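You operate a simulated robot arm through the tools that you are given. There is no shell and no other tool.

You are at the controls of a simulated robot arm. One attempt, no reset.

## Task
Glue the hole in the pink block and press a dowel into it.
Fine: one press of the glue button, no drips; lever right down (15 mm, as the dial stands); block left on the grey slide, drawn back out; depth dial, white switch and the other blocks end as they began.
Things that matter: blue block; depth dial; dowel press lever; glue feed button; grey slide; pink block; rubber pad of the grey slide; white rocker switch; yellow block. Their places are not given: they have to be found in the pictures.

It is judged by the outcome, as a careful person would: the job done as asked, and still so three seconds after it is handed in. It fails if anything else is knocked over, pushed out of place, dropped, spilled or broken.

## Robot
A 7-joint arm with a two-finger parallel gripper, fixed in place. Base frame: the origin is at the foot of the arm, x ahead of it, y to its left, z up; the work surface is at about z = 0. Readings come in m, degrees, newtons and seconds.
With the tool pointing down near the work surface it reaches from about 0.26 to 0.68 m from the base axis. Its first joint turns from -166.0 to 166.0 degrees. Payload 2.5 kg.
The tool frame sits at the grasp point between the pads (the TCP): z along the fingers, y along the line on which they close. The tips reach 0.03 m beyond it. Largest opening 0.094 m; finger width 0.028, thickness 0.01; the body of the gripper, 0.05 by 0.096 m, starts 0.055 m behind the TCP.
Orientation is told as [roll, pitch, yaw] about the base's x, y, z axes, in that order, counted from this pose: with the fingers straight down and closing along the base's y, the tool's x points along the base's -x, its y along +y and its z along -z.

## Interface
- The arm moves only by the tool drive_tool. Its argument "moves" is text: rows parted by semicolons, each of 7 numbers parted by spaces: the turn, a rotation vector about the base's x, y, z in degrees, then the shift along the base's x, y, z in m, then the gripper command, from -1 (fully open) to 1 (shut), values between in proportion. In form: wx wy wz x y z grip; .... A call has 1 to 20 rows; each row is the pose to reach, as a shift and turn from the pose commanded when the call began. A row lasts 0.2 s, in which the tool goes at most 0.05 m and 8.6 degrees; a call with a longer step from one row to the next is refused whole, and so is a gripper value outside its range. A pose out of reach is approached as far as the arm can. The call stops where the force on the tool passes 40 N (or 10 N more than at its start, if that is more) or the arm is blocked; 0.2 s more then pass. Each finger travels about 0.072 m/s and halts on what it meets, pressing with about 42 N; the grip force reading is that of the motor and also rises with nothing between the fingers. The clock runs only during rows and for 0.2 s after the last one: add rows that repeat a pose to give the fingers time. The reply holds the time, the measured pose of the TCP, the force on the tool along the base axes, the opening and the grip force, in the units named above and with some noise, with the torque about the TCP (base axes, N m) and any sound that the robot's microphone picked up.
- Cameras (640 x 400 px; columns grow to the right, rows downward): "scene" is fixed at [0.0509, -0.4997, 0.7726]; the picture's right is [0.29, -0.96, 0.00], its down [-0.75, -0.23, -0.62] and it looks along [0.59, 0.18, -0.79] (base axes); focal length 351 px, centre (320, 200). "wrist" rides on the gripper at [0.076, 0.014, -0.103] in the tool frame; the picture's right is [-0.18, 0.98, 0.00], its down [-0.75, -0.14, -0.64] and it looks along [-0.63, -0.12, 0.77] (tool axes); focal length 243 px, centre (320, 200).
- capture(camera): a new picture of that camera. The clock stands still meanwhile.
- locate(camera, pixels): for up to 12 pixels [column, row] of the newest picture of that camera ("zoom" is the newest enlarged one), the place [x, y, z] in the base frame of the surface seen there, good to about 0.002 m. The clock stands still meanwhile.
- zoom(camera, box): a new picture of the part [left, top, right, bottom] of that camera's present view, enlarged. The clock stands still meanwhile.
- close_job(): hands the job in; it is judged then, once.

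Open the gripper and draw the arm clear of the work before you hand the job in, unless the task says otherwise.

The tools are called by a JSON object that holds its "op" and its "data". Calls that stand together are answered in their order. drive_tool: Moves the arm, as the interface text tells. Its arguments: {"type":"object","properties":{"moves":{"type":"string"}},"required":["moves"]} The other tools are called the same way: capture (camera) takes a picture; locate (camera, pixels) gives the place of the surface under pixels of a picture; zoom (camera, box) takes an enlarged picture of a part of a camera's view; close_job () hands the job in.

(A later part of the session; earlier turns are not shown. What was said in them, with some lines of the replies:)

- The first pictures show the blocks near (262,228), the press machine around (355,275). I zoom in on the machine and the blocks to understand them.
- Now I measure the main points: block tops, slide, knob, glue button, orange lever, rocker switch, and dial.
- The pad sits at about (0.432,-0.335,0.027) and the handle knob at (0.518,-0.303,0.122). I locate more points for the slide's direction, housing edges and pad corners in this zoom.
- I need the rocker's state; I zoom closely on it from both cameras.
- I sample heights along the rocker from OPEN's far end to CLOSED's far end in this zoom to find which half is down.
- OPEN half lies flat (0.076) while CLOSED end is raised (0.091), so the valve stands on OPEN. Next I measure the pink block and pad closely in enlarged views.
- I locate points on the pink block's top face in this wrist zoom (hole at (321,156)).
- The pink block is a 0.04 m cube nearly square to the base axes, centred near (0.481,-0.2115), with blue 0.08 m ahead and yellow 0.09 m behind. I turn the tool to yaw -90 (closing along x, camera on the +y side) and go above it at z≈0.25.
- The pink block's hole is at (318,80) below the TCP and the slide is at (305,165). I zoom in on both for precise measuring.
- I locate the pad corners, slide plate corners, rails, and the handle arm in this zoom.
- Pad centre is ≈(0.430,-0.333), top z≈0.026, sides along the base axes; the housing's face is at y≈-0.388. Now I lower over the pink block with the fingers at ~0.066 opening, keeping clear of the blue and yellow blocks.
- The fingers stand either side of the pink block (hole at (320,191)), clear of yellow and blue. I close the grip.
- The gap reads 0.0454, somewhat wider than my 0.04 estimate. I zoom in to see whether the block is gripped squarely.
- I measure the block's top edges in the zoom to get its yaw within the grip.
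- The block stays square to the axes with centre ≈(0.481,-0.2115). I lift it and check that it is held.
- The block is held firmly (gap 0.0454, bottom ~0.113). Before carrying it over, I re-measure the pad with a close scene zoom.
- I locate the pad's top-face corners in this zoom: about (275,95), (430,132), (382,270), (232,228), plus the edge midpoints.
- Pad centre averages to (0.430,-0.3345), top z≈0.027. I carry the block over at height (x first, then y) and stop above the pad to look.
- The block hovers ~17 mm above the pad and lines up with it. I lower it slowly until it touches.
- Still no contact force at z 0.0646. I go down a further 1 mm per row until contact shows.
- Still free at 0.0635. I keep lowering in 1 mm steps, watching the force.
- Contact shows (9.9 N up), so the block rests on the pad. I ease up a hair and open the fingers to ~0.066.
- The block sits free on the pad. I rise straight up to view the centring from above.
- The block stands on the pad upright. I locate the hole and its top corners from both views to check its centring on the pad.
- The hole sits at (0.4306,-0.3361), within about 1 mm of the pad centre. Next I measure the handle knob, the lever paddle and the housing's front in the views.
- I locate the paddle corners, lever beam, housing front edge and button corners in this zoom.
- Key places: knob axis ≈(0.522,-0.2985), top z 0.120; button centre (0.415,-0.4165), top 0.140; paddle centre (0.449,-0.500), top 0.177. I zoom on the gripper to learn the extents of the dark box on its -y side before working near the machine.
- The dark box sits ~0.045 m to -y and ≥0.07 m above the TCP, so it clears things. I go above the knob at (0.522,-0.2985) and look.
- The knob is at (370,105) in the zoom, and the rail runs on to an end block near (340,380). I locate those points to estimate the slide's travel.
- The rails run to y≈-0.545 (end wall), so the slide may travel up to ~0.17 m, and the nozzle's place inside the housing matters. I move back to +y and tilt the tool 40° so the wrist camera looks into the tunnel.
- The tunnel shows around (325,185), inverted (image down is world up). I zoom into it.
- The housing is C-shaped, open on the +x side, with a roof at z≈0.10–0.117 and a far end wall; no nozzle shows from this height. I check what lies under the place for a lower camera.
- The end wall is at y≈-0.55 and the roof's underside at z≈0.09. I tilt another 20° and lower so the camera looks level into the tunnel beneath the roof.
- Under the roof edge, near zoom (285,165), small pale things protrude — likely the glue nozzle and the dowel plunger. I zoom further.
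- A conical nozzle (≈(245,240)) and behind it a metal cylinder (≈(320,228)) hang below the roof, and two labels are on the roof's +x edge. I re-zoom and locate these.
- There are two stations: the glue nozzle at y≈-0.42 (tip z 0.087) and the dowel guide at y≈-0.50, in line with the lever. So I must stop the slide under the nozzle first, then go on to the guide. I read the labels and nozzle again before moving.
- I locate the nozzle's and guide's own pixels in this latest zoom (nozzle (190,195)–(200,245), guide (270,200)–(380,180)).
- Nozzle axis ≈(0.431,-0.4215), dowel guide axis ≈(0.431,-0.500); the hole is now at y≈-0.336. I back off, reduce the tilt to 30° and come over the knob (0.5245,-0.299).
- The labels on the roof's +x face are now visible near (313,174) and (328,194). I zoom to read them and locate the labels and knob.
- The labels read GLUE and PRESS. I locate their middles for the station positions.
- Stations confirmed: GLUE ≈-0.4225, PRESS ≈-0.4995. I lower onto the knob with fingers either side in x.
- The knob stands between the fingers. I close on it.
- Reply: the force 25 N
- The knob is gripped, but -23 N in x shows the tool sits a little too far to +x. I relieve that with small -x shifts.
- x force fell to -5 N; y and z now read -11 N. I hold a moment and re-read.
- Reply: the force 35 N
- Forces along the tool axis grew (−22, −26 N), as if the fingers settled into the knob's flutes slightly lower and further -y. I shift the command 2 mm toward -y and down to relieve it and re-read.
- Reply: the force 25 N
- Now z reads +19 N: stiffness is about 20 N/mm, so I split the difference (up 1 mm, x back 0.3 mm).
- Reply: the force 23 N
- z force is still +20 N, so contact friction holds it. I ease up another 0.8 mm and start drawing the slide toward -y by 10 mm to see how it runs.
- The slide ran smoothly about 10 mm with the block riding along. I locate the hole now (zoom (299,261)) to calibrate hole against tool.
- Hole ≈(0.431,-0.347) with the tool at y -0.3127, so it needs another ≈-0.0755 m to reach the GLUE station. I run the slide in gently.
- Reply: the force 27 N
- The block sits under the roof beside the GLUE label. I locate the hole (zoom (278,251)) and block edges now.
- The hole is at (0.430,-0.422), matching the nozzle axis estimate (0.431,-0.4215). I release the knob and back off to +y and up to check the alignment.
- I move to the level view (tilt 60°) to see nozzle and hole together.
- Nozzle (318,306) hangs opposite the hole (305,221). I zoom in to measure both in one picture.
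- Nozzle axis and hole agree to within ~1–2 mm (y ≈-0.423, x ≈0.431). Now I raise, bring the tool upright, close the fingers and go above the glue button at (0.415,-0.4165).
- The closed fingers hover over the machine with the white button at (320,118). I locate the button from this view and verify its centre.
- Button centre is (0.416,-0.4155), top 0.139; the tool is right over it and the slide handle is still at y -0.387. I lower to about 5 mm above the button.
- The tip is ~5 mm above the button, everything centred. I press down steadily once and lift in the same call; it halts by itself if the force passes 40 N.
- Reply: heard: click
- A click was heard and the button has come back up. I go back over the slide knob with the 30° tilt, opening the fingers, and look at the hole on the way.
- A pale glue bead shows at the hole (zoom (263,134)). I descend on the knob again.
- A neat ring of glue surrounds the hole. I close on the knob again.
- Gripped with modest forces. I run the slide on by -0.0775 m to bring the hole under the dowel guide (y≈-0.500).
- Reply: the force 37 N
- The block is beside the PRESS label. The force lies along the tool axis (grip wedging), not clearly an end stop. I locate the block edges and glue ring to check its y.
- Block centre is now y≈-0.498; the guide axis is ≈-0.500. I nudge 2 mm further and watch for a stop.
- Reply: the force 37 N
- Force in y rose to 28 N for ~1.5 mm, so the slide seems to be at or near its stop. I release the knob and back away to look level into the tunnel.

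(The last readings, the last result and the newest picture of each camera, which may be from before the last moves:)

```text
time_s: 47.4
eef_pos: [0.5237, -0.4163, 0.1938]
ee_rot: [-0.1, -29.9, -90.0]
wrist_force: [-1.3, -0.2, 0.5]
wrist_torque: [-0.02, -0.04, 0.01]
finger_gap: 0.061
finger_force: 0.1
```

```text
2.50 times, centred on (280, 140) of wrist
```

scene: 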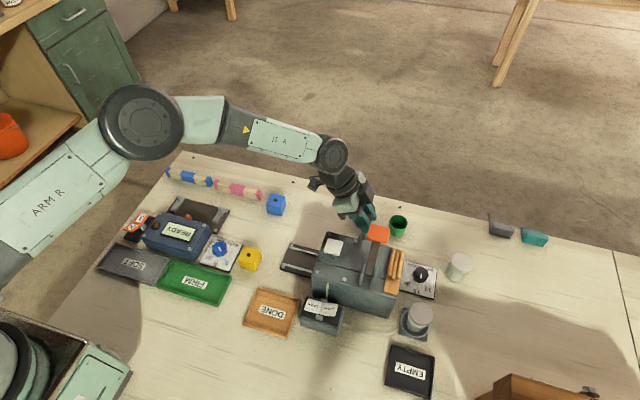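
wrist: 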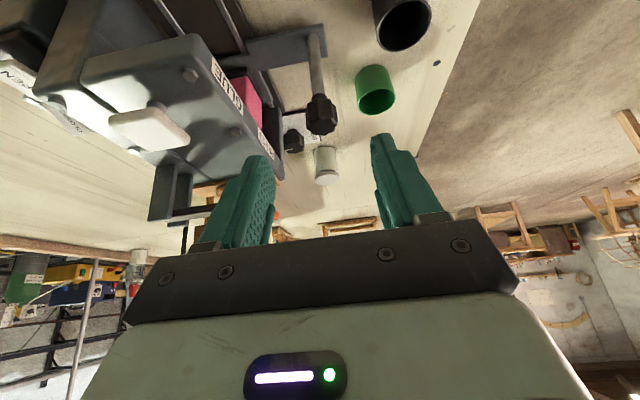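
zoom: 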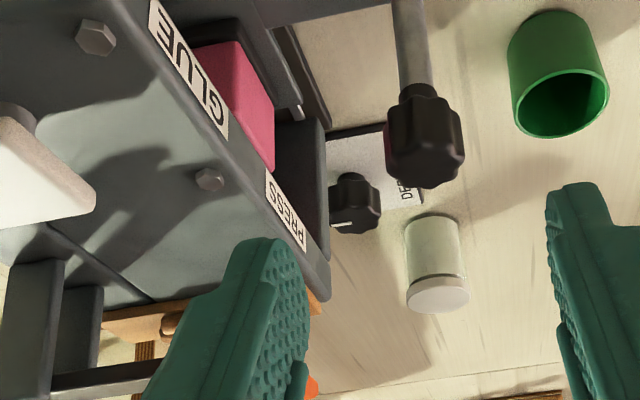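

I move to the level view again, behind the tunnel entrance, to compare hole and dowel guide.

{"op": "drive_tool", "data": {"moves": "-7.5 0 0 0 0.04 0.01 -0.4; -15 0 0 -0.02 0.08 0.01 -0.4; -22.5 0 0 -0.0585 0.096 -0.01 -0.4; -30 0 0 -0.0585 0.096 -0.04 -0.4; -30 0 0 -0.0585 0.096 -0.07 -0.4; -30 0 0 -0.0585 0.096 -0.0945 -0.4; -30 0 0 -0.0585 0.096 -0.0945 -0.4"}}

{"op": "capture", "data": {"camera": "wrist"}}

{"op": "zoom", "data": {"camera": "wrist", "box": [260, 90, 350, 180]}}

```text
time_s: 49.0
eef_pos: [0.465, -0.3224, 0.0992]
ee_rot: [0.0, -59.9, -90.0]
wrist_force: [-0.4, 0.1, 1.1]
wrist_torque: [0.01, 0.01, -0.02]
finger_gap: 0.0656
finger_force: 0.2
```

```text
taken
```

wrist: 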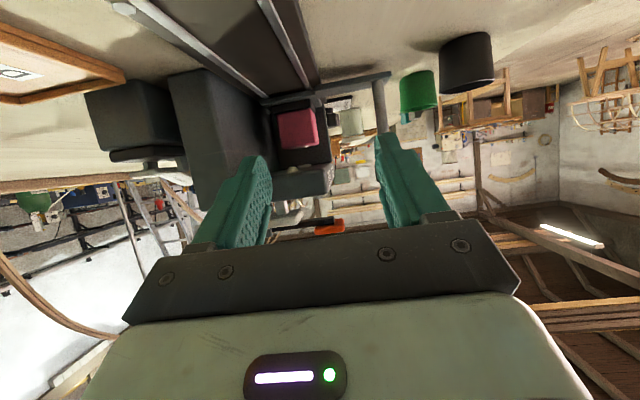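

```text
4.44 times, centred on (305, 135) of wrist
```

zoom: 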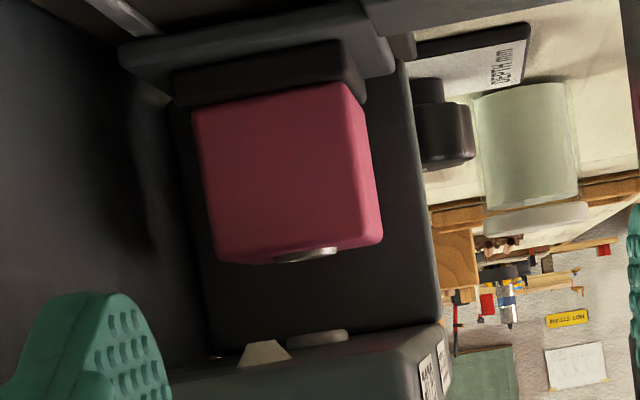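

I zoom to measure the glue ring (≈(306,254)) and the dowel guide (≈(317,338)) together.

{"op": "zoom", "data": {"camera": "wrist", "box": [285, 135, 325, 172]}}

```text
10.81 times, centred on (305, 154) of wrist
```

zoom: 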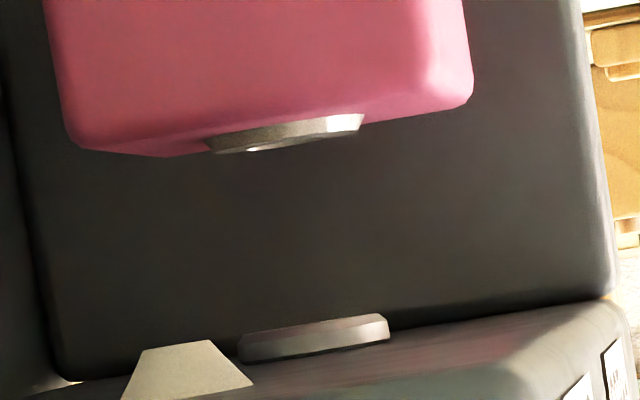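

{"op": "locate", "data": {"camera": "zoom", "pixels": [[285, 130], [225, 140], [350, 122], [265, 140], [320, 128], [315, 335], [260, 345], [370, 330], [384, 325], [245, 345], [200, 355], [440, 100]]}}

```text
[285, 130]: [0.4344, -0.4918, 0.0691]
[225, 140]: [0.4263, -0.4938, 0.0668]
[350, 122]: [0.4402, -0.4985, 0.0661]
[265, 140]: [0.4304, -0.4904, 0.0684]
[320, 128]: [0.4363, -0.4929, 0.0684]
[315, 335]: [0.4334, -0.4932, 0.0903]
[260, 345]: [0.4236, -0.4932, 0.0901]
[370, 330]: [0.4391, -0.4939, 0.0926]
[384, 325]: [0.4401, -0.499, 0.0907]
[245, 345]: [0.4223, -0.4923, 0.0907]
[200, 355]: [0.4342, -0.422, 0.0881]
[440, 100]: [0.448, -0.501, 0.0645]
```

The glue ring is centred at y≈-0.4995 under the guide at ≈-0.5005, x within 1 mm; so the block is at PRESS. I rise, bring the tool upright with fingers shut, and go above the orange paddle (0.449,-0.500).

{"op": "drive_tool", "data": {"moves": "0 0 0 0 0.02 0.03 -0.4; 7.5 0 0 0 0.02 0.07 0; 15 0 0 0 0.01 0.11 0.5; 22.5 0 0 0 0 0.14 1; 30 0 0 -0.005 -0.03 0.165 1; 37.5 0 0 -0.01 -0.07 0.17 1; 45 0 0 -0.013 -0.11 0.17 1; 52.5 0 0 -0.016 -0.15 0.17 1; 60 0 0 -0.016 -0.18 0.17 1; 60 0 0 -0.016 -0.18 0.15 1; 60 0 0 -0.016 -0.18 0.15 1"}}

{"op": "capture", "data": {"camera": "wrist"}}

{"op": "capture", "data": {"camera": "scene"}}

{"op": "zoom", "data": {"camera": "scene", "box": [310, 160, 450, 300]}}

```text
time_s: 51.4
eef_pos: [0.4508, -0.5003, 0.2484]
ee_rot: [-0.1, 0.0, -89.9]
wrist_force: [-0.5, 0.2, -0.3]
wrist_torque: [0.02, -0.01, 0.01]
finger_gap: 0.0
finger_force: 33.2
```

```text
taken
```

wrist: 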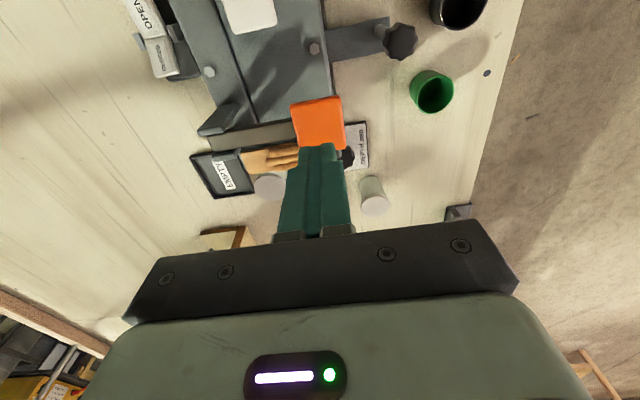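

```text
taken
```

scene: 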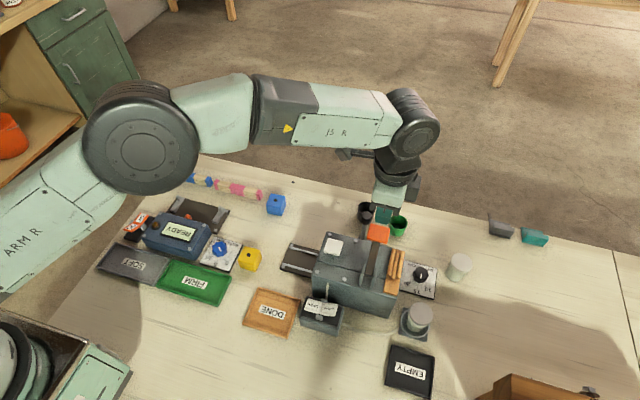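

```text
2.86 times, centred on (380, 230) of scene
```

zoom: 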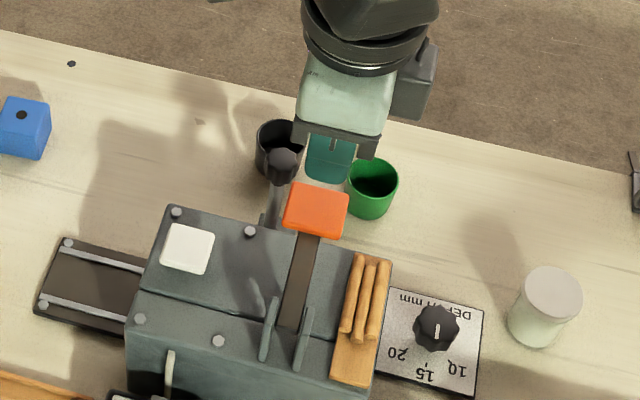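

The tool stands above the paddle at (0.451,-0.500). I check the knob and paddle from here, then lower to just above the paddle.

{"op": "locate", "data": {"camera": "wrist", "pixels": [[400, 40], [318, 120], [294, 106], [339, 100], [344, 140]]}}

{"op": "drive_tool", "data": {"moves": "0 0 0 0 0 -0.02 1; 0 0 0 0 0 -0.035 1; 0 0 0 0 0 -0.039 1; 0 0 0 0 0 -0.039 1"}}

```text
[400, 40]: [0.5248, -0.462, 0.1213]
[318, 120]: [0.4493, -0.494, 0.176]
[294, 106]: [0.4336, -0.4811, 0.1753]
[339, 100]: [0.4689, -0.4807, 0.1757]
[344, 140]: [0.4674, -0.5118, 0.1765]
```

```text
time_s: 52.4
eef_pos: [0.4496, -0.501, 0.2107]
ee_rot: [-0.1, 0.0, -89.9]
wrist_force: [0.1, 0.1, -0.3]
wrist_torque: [-0.01, 0.01, -0.01]
finger_gap: 0.0
finger_force: 33.5
```

The tip is ~5 mm above the paddle (0.176). I press down in 3 mm rows, about 20 mm past contact at most in this call.

{"op": "drive_tool", "data": {"moves": "0 0 0 0 0 -0.004 1; 0 0 0 0 0 -0.007 1; 0 0 0 0 0 -0.01 1; 0 0 0 0 0 -0.013 1; 0 0 0 0 0 -0.016 1; 0 0 0 0 0 -0.019 1; 0 0 0 0 0 -0.022 1; 0 0 0 0 0 -0.025 1"}}

{"op": "zoom", "data": {"camera": "scene", "box": [310, 160, 450, 300]}}

```text
time_s: 54.2
eef_pos: [0.4502, -0.5004, 0.1865]
ee_rot: [0.0, 0.0, -89.8]
wrist_force: [0.9, -2.7, 3.5]
wrist_torque: [-0.03, -0.02, 0.02]
finger_gap: 0.0002
finger_force: 33.3
```

```text
2.86 times, centred on (380, 230) of scene
```

zoom: 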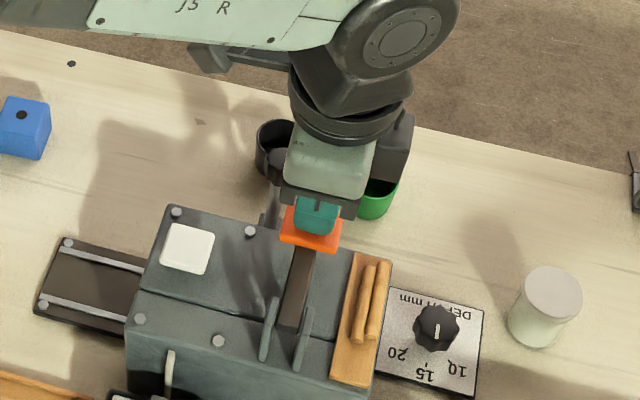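

The lever is going down lightly (3.5 N) and one dowel has left the magazine. I keep pressing in 3 mm rows until it bottoms.

{"op": "drive_tool", "data": {"moves": "0 0 0 0 0 -0.003 1; 0 0 0 0 0 -0.006 1; 0 0 0 0 0 -0.009 1; 0 0 0 0 0 -0.012 1; 0 0 0 0 0 -0.015 1; 0 0 0 0 0 -0.018 1; 0 0 0 0 0 -0.021 1; 0 0 0 0 0 -0.024 1"}}

{"op": "zoom", "data": {"camera": "scene", "box": [310, 160, 450, 300]}}

```text
time_s: 55.2
eef_pos: [0.4503, -0.5004, 0.1788]
ee_rot: [-0.1, 0.1, -90.0]
wrist_force: [-1.7, 2.9, 6.1]
wrist_torque: [0.11, 0.12, -0.03]
finger_gap: 0.0
finger_force: 32.9
stopped in row 4: the force on the tool passed its limit at 45 N (the readings are from after the stop); the commanded pose is now the measured one
```

```text
2.86 times, centred on (380, 230) of scene
```

zoom: 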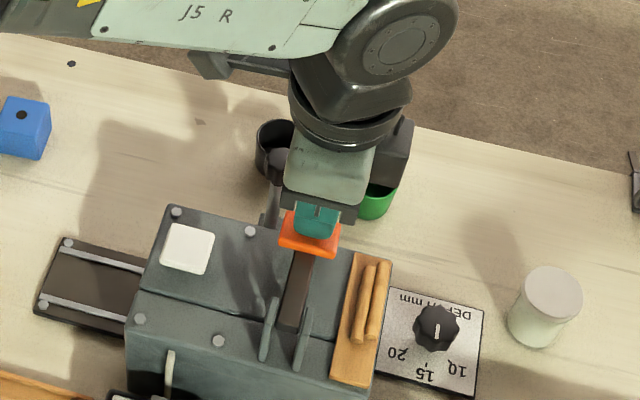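

It stopped at 45 N with the tip at z≈0.149 (27 mm of paddle travel). I press again more slowly, 1 mm per row, to learn whether this is the end stop or just the dowel's resistance.

{"op": "drive_tool", "data": {"moves": "0 0 0 0 0 -0.001 1; 0 0 0 0 0 -0.002 1; 0 0 0 0 0 -0.003 1; 0 0 0 0 0 -0.004 1; 0 0 0 0 0 -0.005 1; 0 0 0 0 0 -0.006 1; 0 0 0 0 0 -0.007 1; 0 0 0 0 0 -0.008 1"}}

{"op": "capture", "data": {"camera": "wrist"}}

```text
time_s: 56.0
eef_pos: [0.45, -0.5007, 0.1801]
ee_rot: [0.2, -0.1, -89.8]
wrist_force: [-2.4, 2.7, 8.0]
wrist_torque: [0.12, 0.16, -0.03]
finger_gap: 0.0
finger_force: 33.2
stopped in row 4: the force on the tool passed its limit at 43 N (the readings are from after the stop); the commanded pose is now the measured one
```

```text
taken
```

wrist: 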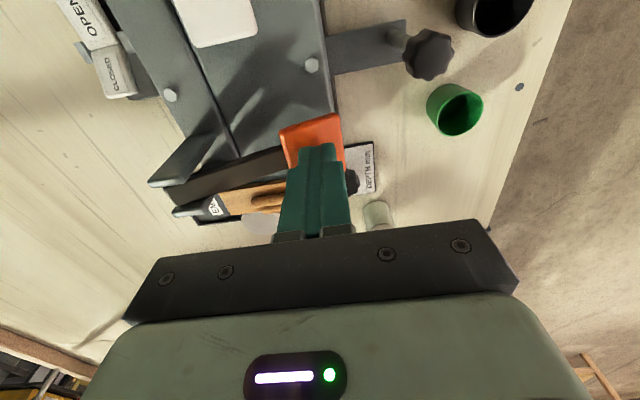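

It halts at the same height (tip ≈0.150), so something solid is met. I lift slowly 15 mm to see whether the lever springs back, and measure it.

{"op": "drive_tool", "data": {"moves": "0 0 0 0 0 0.003 1; 0 0 0 0 0 0.006 1; 0 0 0 0 0 0.009 1; 0 0 0 0 0 0.015 1; 0 0 0 0 0 0.015 1"}}

{"op": "capture", "data": {"camera": "wrist"}}

{"op": "capture", "data": {"camera": "scene"}}

{"op": "zoom", "data": {"camera": "scene", "box": [350, 200, 430, 280]}}

```text
time_s: 57.2
eef_pos: [0.4511, -0.5005, 0.1936]
ee_rot: [0.2, -0.2, -89.9]
wrist_force: [0.6, 1.2, 1.2]
wrist_torque: [0.02, 0.02, 0.02]
finger_gap: 0.0
finger_force: 33.0
```

```text
taken
```

wrist: 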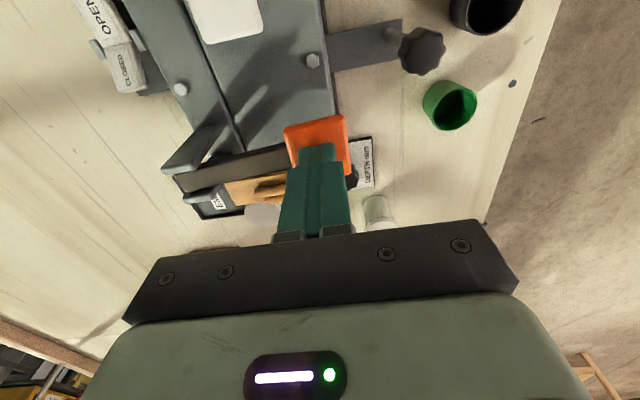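

```text
taken
```

scene: 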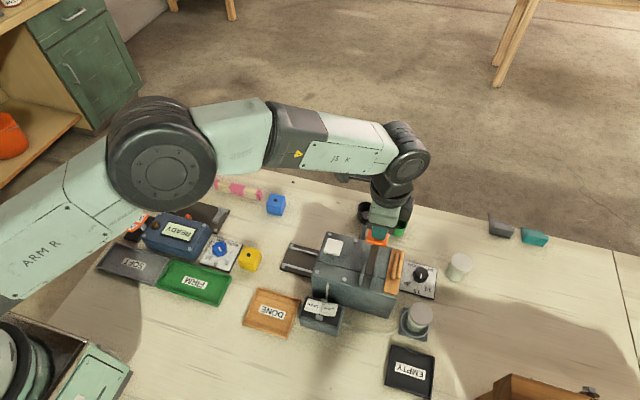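

```text
5.00 times, centred on (390, 240) of scene
```

zoom: 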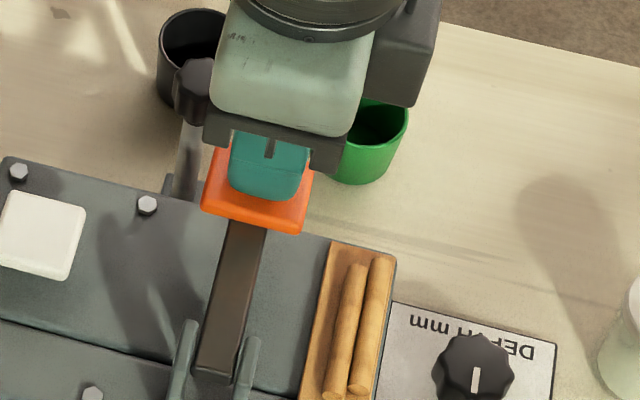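

The lever follows the finger back up, and the magazine shows two dowels left. I lift clear and go look at the block from the level view.

{"op": "drive_tool", "data": {"moves": "0 0 0 0 0 0.015 1; 0 0 0 0 0.01 0.04 1; 0 0 0 0 0.04 0.06 1; -7.5 0 0 0.002 0.08 0.06 1; -15 0 0 0.004 0.12 0.06 0.5; -22.5 0 0 0.006 0.15 0.05 0; -30 0 0 0.008 0.17 0.04 -0.4; -37.5 0 0 0.01 0.18 0.01 -0.4; -45 0 0 0.012 0.18 -0.02 -0.4; -52.5 0 0 0.014 0.18 -0.05 -0.4; -60 0 0 0.014 0.18 -0.08 -0.4; -60 0 0 0.014 0.18 -0.095 -0.4; -60 0 0 0.014 0.18 -0.095 -0.4"}}

{"op": "capture", "data": {"camera": "wrist"}}

{"op": "zoom", "data": {"camera": "wrist", "box": [260, 90, 350, 180]}}

{"op": "zoom", "data": {"camera": "scene", "box": [320, 205, 420, 285]}}

```text
time_s: 60.0
eef_pos: [0.4634, -0.3209, 0.0982]
ee_rot: [0.1, -60.2, -89.9]
wrist_force: [0.2, -0.1, 1.0]
wrist_torque: [-0.01, -0.01, -0.01]
finger_gap: 0.0658
finger_force: 0.1
```

```text
taken
```

wrist: 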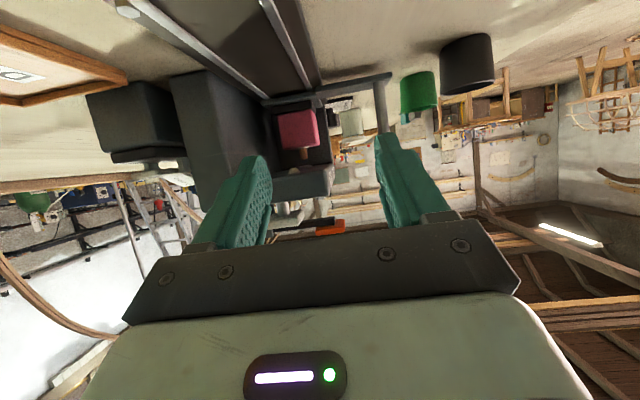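

```text
4.44 times, centred on (305, 135) of wrist
```

zoom: 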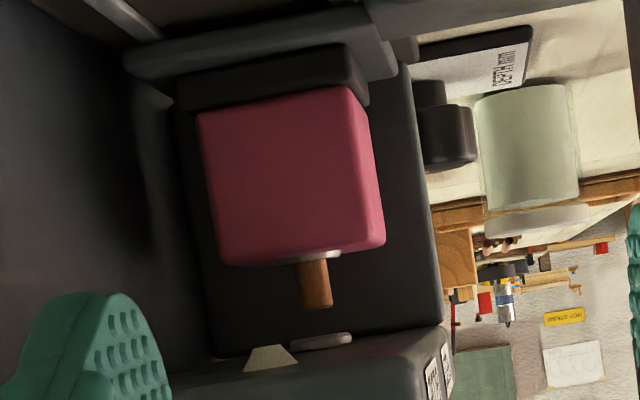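

```text
5.00 times, centred on (370, 245) of scene
```

zoom: 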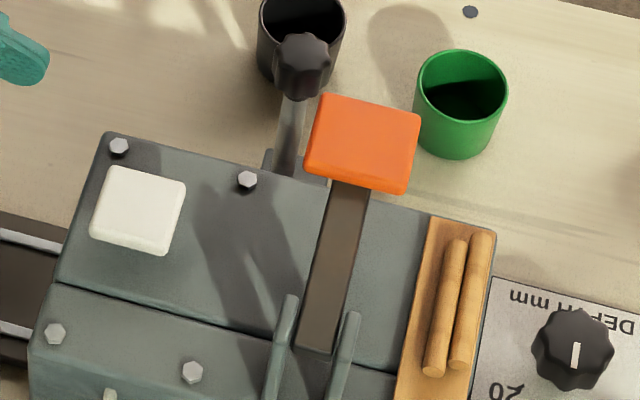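

A dowel now stands in the pink block's hole (zoom (315,285)), with the lever back up. I measure its protrusion and a spare dowel's length to confirm the depth.

{"op": "locate", "data": {"camera": "zoom", "pixels": [[456, 243], [433, 372], [477, 238], [459, 362], [362, 140], [345, 230], [320, 330], [303, 68]]}}

{"op": "zoom", "data": {"camera": "wrist", "box": [285, 135, 325, 172]}}

```text
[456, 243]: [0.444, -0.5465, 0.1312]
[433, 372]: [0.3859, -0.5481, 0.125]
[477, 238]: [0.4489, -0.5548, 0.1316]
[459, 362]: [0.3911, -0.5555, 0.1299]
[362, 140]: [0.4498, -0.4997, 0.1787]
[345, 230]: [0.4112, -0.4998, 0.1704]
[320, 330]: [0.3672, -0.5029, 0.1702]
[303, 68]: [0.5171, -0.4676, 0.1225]
```

```text
10.81 times, centred on (305, 154) of wrist
```

zoom: 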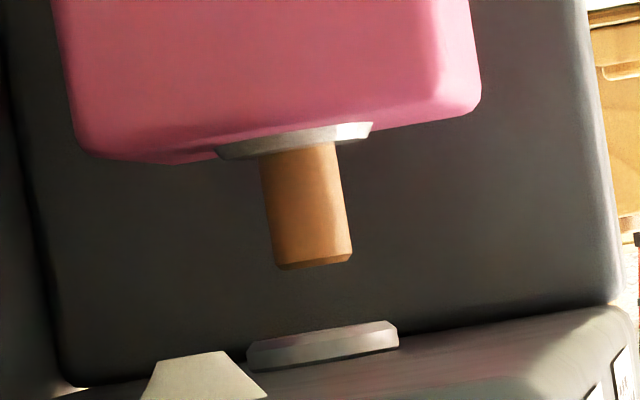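

I locate the dowel's free end and the block top.

{"op": "locate", "data": {"camera": "zoom", "pixels": [[312, 262], [306, 200], [300, 155], [345, 255], [280, 262], [295, 138], [130, 150], [440, 115], [330, 335]]}}

```text
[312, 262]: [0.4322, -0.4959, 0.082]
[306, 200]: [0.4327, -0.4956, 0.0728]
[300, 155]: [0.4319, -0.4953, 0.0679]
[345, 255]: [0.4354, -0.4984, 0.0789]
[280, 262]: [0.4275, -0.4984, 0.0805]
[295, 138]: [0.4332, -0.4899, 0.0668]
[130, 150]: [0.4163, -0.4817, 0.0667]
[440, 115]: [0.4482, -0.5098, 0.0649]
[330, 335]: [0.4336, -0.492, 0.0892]
```

The dowel stands 15 mm proud of the block (end z≈0.082, top 0.067), straight in the hole, and clears the nozzle (0.087). Now I go back to the knob at y≈-0.466 to draw the slide out.

{"op": "drive_tool", "data": {"moves": "0 0 0 0 0.01 0.03 -0.4; 7.5 0 0 0 0.01 0.07 -0.4; 15 0 0 0.03 0 0.1 -0.4; 22.5 0 0 0.06 -0.02 0.1 -0.4; 30 0 0 0.06 -0.06 0.1 -0.4; 30 0 0 0.06 -0.095 0.094 -0.4; 30 0 0 0.06 -0.095 0.094 -0.4"}}

{"op": "capture", "data": {"camera": "wrist"}}

{"op": "zoom", "data": {"camera": "wrist", "box": [280, 60, 380, 160]}}

{"op": "locate", "data": {"camera": "wrist", "pixels": [[320, 125], [309, 110], [332, 110], [320, 100], [317, 40]]}}

```text
time_s: 61.6
eef_pos: [0.5249, -0.416, 0.1925]
ee_rot: [0.1, -30.1, -89.9]
wrist_force: [-1.2, -0.6, 0.2]
wrist_torque: [0.0, 0.02, 0.03]
finger_gap: 0.0658
finger_force: 0.2
```

```text
taken
```

wrist: 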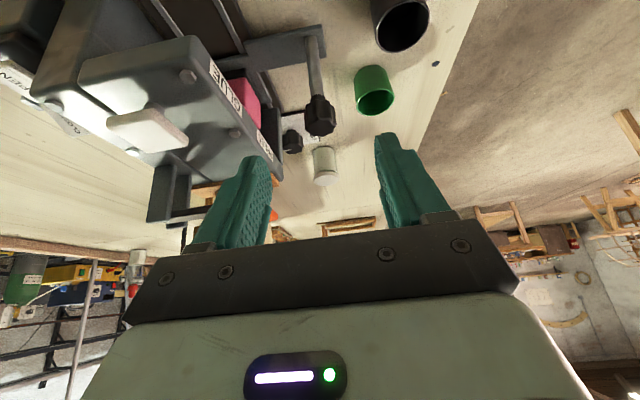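

```text
4.00 times, centred on (330, 110) of wrist
```

zoom: 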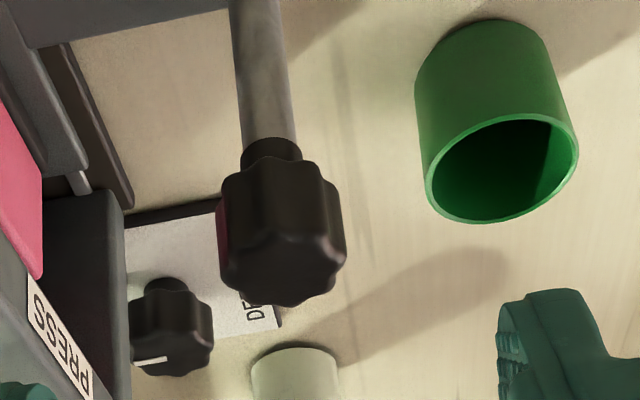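

```text
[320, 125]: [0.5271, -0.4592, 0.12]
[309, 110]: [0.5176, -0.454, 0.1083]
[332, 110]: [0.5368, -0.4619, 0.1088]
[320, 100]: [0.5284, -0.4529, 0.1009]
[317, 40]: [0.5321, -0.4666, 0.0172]
```

The knob lies as left (axis ≈(0.526,-0.465)). I descend on it.

{"op": "drive_tool", "data": {"moves": "0 0 0 0 -0.015 -0.026 -0.4; 0 0 0 0 -0.03 -0.052 -0.4; 0 0 0 0 -0.042 -0.072 -0.4; 0 0 0 0 -0.05 -0.085 -0.4; 0 0 0 0 -0.05 -0.085 -0.4; 0 0 0 0 -0.05 -0.085 0; 0 0 0 0 -0.05 -0.085 0.3; 0 0 0 0 -0.05 -0.085 0.5; 0 0 0 0 -0.05 -0.085 1; 0 0 0 0 -0.05 -0.085 1"}}

{"op": "capture", "data": {"camera": "wrist"}}

```text
time_s: 63.8
eef_pos: [0.5249, -0.464, 0.1078]
ee_rot: [0.3, -30.1, -89.9]
wrist_force: [14.4, -1.2, -2.9]
wrist_torque: [-0.21, 0.02, 0.03]
finger_gap: 0.0247
finger_force: 45.7
```

```text
taken
```

wrist: 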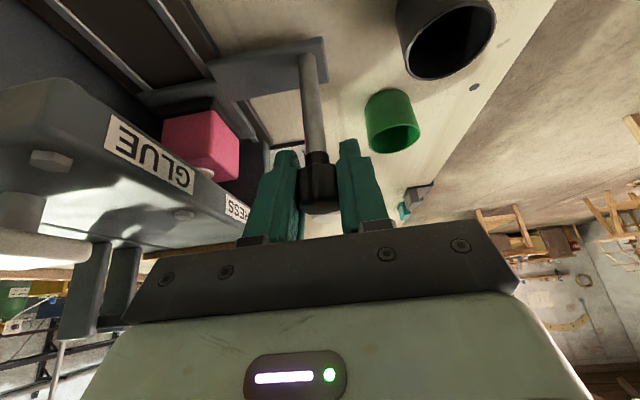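

Gripped with small forces. I draw the slide out gently in 9 mm rows.

{"op": "drive_tool", "data": {"moves": "0 0 0 0 0.004 0 1; 0 0 0 0 0.012 0 1; 0 0 0 0 0.021 0 1; 0 0 0 0 0.03 0 1; 0 0 0 0 0.039 0 1; 0 0 0 0 0.048 0 1; 0 0 0 0 0.057 0 1; 0 0 0 0 0.066 0 1; 0 0 0 0 0.075 0 1; 0 0 0 0 0.084 0 1; 0 0 0 0 0.093 0 1; 0 0 0 0 0.102 0 1; 0 0 0 0 0.111 0 1; 0 0 0 0 0.12 0 1; 0 0 0 0 0.129 0 1; 0 0 0 0 0.138 0 1; 0 0 0 0 0.147 0 1; 0 0 0 0 0.153 0 1; 0 0 0 0 0.156 0 1; 0 0 0 0 0.156 0 1"}}

{"op": "capture", "data": {"camera": "wrist"}}

{"op": "capture", "data": {"camera": "scene"}}

{"op": "zoom", "data": {"camera": "scene", "box": [265, 190, 355, 290]}}

```text
time_s: 68.0
eef_pos: [0.5244, -0.3111, 0.1088]
ee_rot: [0.4, -30.2, -90.0]
wrist_force: [13.1, 0.5, 22.0]
wrist_torque: [1.02, -0.07, 0.0]
finger_gap: 0.0246
finger_force: 45.2
```

```text
taken
```

wrist: 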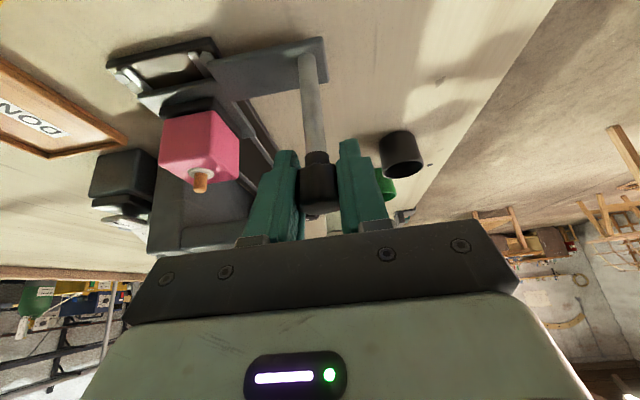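

```text
taken
```

scene: 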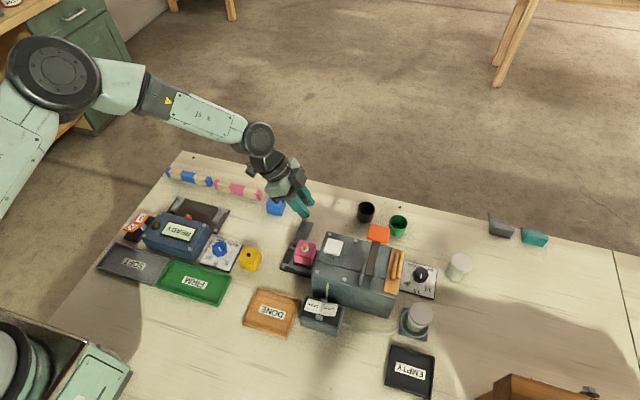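

```text
4.00 times, centred on (310, 240) of scene
```

zoom: 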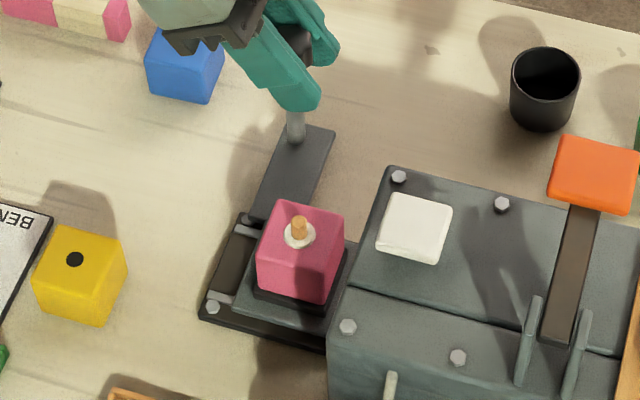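

The block with its dowel and glue ring is out, about 10 mm short of the starting place. I draw it the rest of the way, 2 mm per row.

{"op": "drive_tool", "data": {"moves": "0 0 0 0 0.002 0 1; 0 0 0 0 0.004 0 1; 0 0 0 0 0.006 0 1; 0 0 0 0 0.008 0 1; 0 0 0 0 0.0095 0 1; 0 0 0 0 0.0095 0 1"}}

{"op": "zoom", "data": {"camera": "scene", "box": [265, 190, 355, 290]}}

{"op": "locate", "data": {"camera": "zoom", "pixels": [[275, 208], [340, 215], [245, 280], [330, 320], [300, 225], [262, 290]]}}

```text
time_s: 69.4
eef_pos: [0.5249, -0.2999, 0.1083]
ee_rot: [0.2, -30.0, -89.8]
wrist_force: [12.7, 0.2, 17.8]
wrist_torque: [-0.74, 0.17, 0.07]
finger_gap: 0.0248
finger_force: 45.0
```

```text
4.00 times, centred on (310, 240) of scene
```

zoom: 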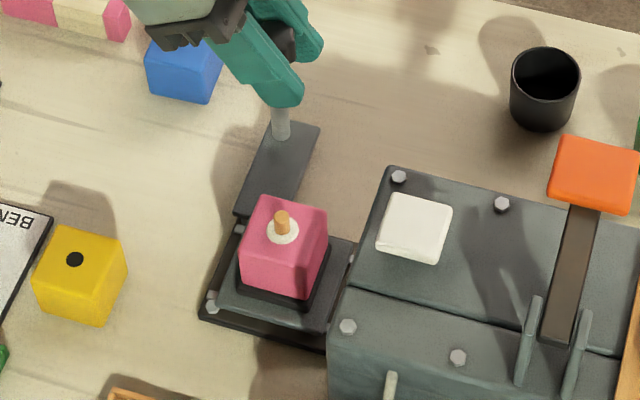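

```text
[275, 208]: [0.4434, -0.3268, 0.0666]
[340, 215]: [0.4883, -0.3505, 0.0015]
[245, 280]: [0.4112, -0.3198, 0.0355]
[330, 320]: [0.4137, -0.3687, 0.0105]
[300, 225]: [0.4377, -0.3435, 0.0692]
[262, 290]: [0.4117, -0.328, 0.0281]
```

y force is nil, so it may not be against its outer stop yet. I draw a further 3 mm, feeling for the stop.

{"op": "drive_tool", "data": {"moves": "0 0 0 0 0.001 0 1; 0 0 0 0 0.002 0 1; 0 0 0 0 0.003 0 1; 0 0 0 0 0.003 0 1"}}

{"op": "zoom", "data": {"camera": "scene", "box": [276, 236, 324, 282]}}

{"op": "locate", "data": {"camera": "zoom", "pixels": [[470, 132], [410, 315], [185, 262], [240, 95]]}}

```text
time_s: 70.3
eef_pos: [0.5235, -0.2997, 0.1081]
ee_rot: [0.3, -30.2, -90.1]
wrist_force: [3.4, -5.4, -2.5]
wrist_torque: [0.78, 0.2, 0.07]
finger_gap: 0.0248
finger_force: 44.8
stopped in row 4: the force on the tool passed its limit at 41 N (the readings are from after the stop); the commanded pose is now the measured one
```

```text
8.70 times, centred on (300, 259) of scene
```

zoom: 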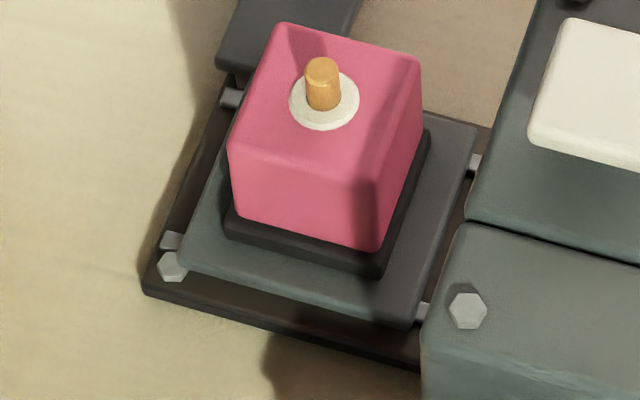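

```text
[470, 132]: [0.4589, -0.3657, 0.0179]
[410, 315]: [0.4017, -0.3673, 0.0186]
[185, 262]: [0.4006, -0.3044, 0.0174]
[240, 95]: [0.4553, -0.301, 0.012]
```

The slide is against its outer stop; the picture matches the start, with the pink block, glue ring and dowel in place. I release the knob and back away.

{"op": "drive_tool", "data": {"moves": "0 0 0 0 0 0 0.4; 0 0 0 0 0 0 0.1; 0 0 0 0 0 0 -0.2; 0 0 0 0 0 0 -0.4; 0 0 0 0 0 0 -0.4; 0 0 0 0 0.015 0.026 -0.4; 0 0 0 0 0.03 0.052 -0.4; 0 0 0 0 0.05 0.085 -0.4; 0 0 0 0 0.05 0.11 -0.4; 0 0 0 0 0.05 0.11 -0.4"}}

{"op": "capture", "data": {"camera": "wrist"}}

{"op": "capture", "data": {"camera": "scene"}}

```text
time_s: 72.5
eef_pos: [0.5239, -0.2493, 0.2157]
ee_rot: [0.3, -30.3, -90.2]
wrist_force: [-0.2, -0.6, 0.2]
wrist_torque: [-0.01, 0.01, 0.01]
finger_gap: 0.0657
finger_force: 0.1
```

```text
taken
```

wrist: 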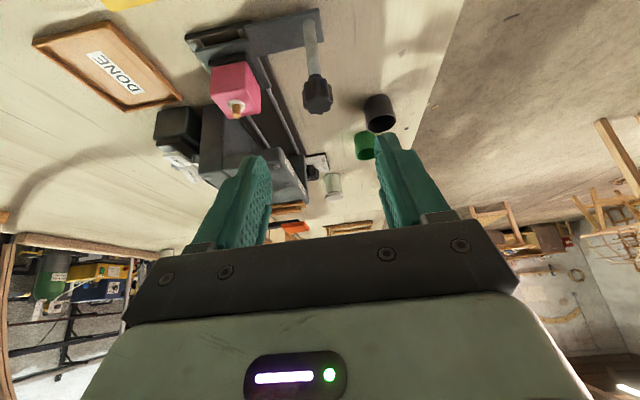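

```text
taken
```

scene: 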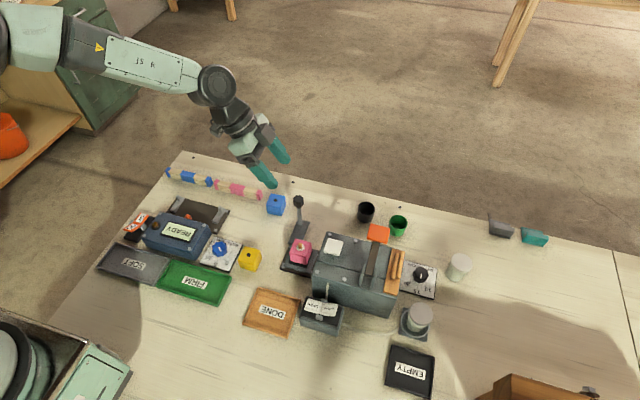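

Everything looks in place. I check the tunnel floor for drips, the dowel, the rocker and the dial in enlarged views.

{"op": "zoom", "data": {"camera": "wrist", "box": [180, 0, 340, 220]}}

{"op": "zoom", "data": {"camera": "scene", "box": [280, 215, 350, 275]}}

{"op": "locate", "data": {"camera": "zoom", "pixels": [[198, 166], [198, 190], [170, 200], [240, 200], [195, 250], [205, 176]]}}

{"op": "zoom", "data": {"camera": "scene", "box": [290, 240, 450, 345]}}

```text
1.82 times, centred on (260, 110) of wrist
```

zoom: 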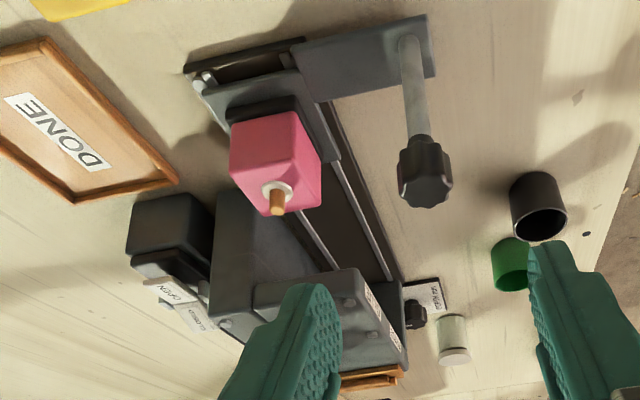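

```text
6.67 times, centred on (315, 245) of scene
```

zoom: 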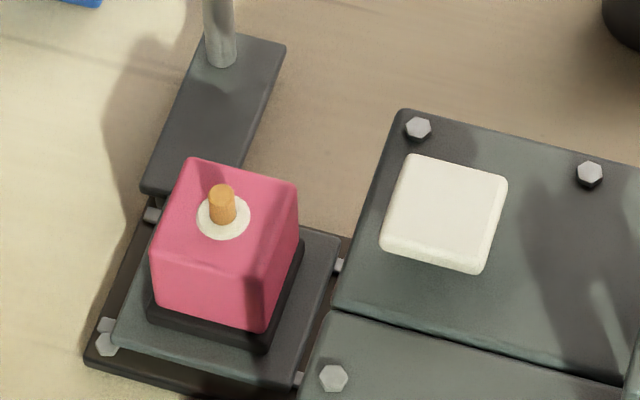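

```text
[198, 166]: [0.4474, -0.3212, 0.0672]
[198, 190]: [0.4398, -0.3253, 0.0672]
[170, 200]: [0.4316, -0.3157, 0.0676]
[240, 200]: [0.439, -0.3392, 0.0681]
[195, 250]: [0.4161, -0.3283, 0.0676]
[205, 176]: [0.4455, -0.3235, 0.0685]
```

```text
3.81 times, centred on (370, 292) of scene
```

zoom: 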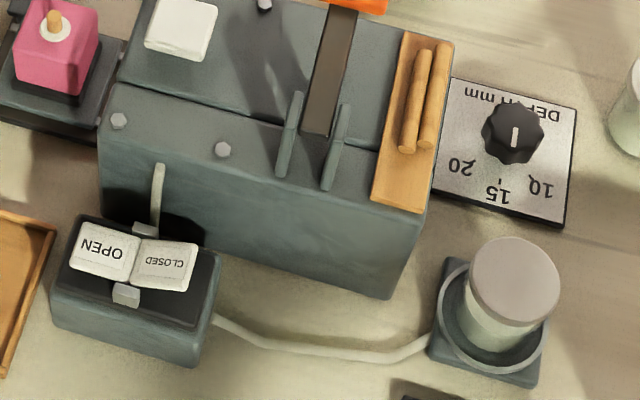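

Glue ring neat, dowel straight, rocker still on OPEN, dial on 15, lever up, other blocks untouched, no drips seen. I bring the arm up and upright, well clear with the gripper open.

{"op": "drive_tool", "data": {"moves": "0 0 0 0 0.01 0.03 -0.6; 7.5 0 0 -0.01 0.02 0.06 -0.8; 15 0 0 -0.03 0.03 0.09 -1; 22.5 0 0 -0.06 0.04 0.11 -1; 30 0 0 -0.09 0.06 0.12 -1; 30 0 0 -0.12 0.08 0.12 -1; 30 0 0 -0.12 0.08 0.12 -1"}}

{"op": "capture", "data": {"camera": "scene"}}

{"op": "capture", "data": {"camera": "wrist"}}

```text
time_s: 74.1
eef_pos: [0.4058, -0.1694, 0.3368]
ee_rot: [0.3, -0.3, -89.9]
wrist_force: [0.4, -0.3, -0.1]
wrist_torque: [-0.03, 0.05, 0.01]
finger_gap: 0.0941
finger_force: 0.0
```

```text
taken
```

scene: 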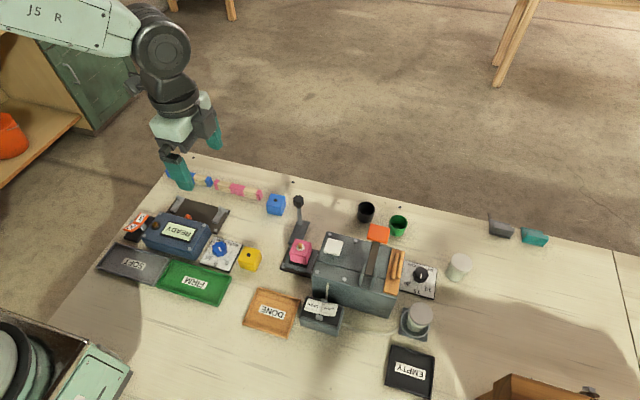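

```text
taken
```

wrist: 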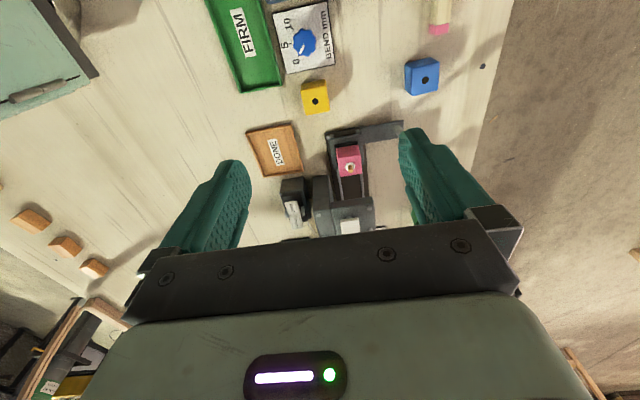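

The arm is clear with the gripper open. The pink block sits on the drawn-out slide with its dowel in (scene (301,250)), and nothing else has moved, so I hand the job in.

{"op": "close_job", "data": {}}

```text
The job is handed in.
```

The pink block is glued and has a dowel pressed into it. It is sitting on the grey slide, which is drawn back out to its outer stop. The job is handed in; I have not seen the verdict.

- **Glue:** I pressed the button once, with the hole under the nozzle, and heard one click. A clean ring of glue sits around the hole, and I saw no drips on the slide, the tunnel floor or the table.
- **Dowel:** I pushed the lever down until it would go no further; it stopped at the same height on two tries, at just over 40 N. The dowel stands straight and about 15 mm proud. I could not measure how deep it went, because I don't know the length of the pressed dowel. I took the lever's firm stop as the 15 mm set on the dial.
- **Left as they were:** the depth dial still reads 15 and the white switch is still on OPEN. The blue and yellow blocks have not moved.

The arm is upright, clear of the work, with the gripper open.
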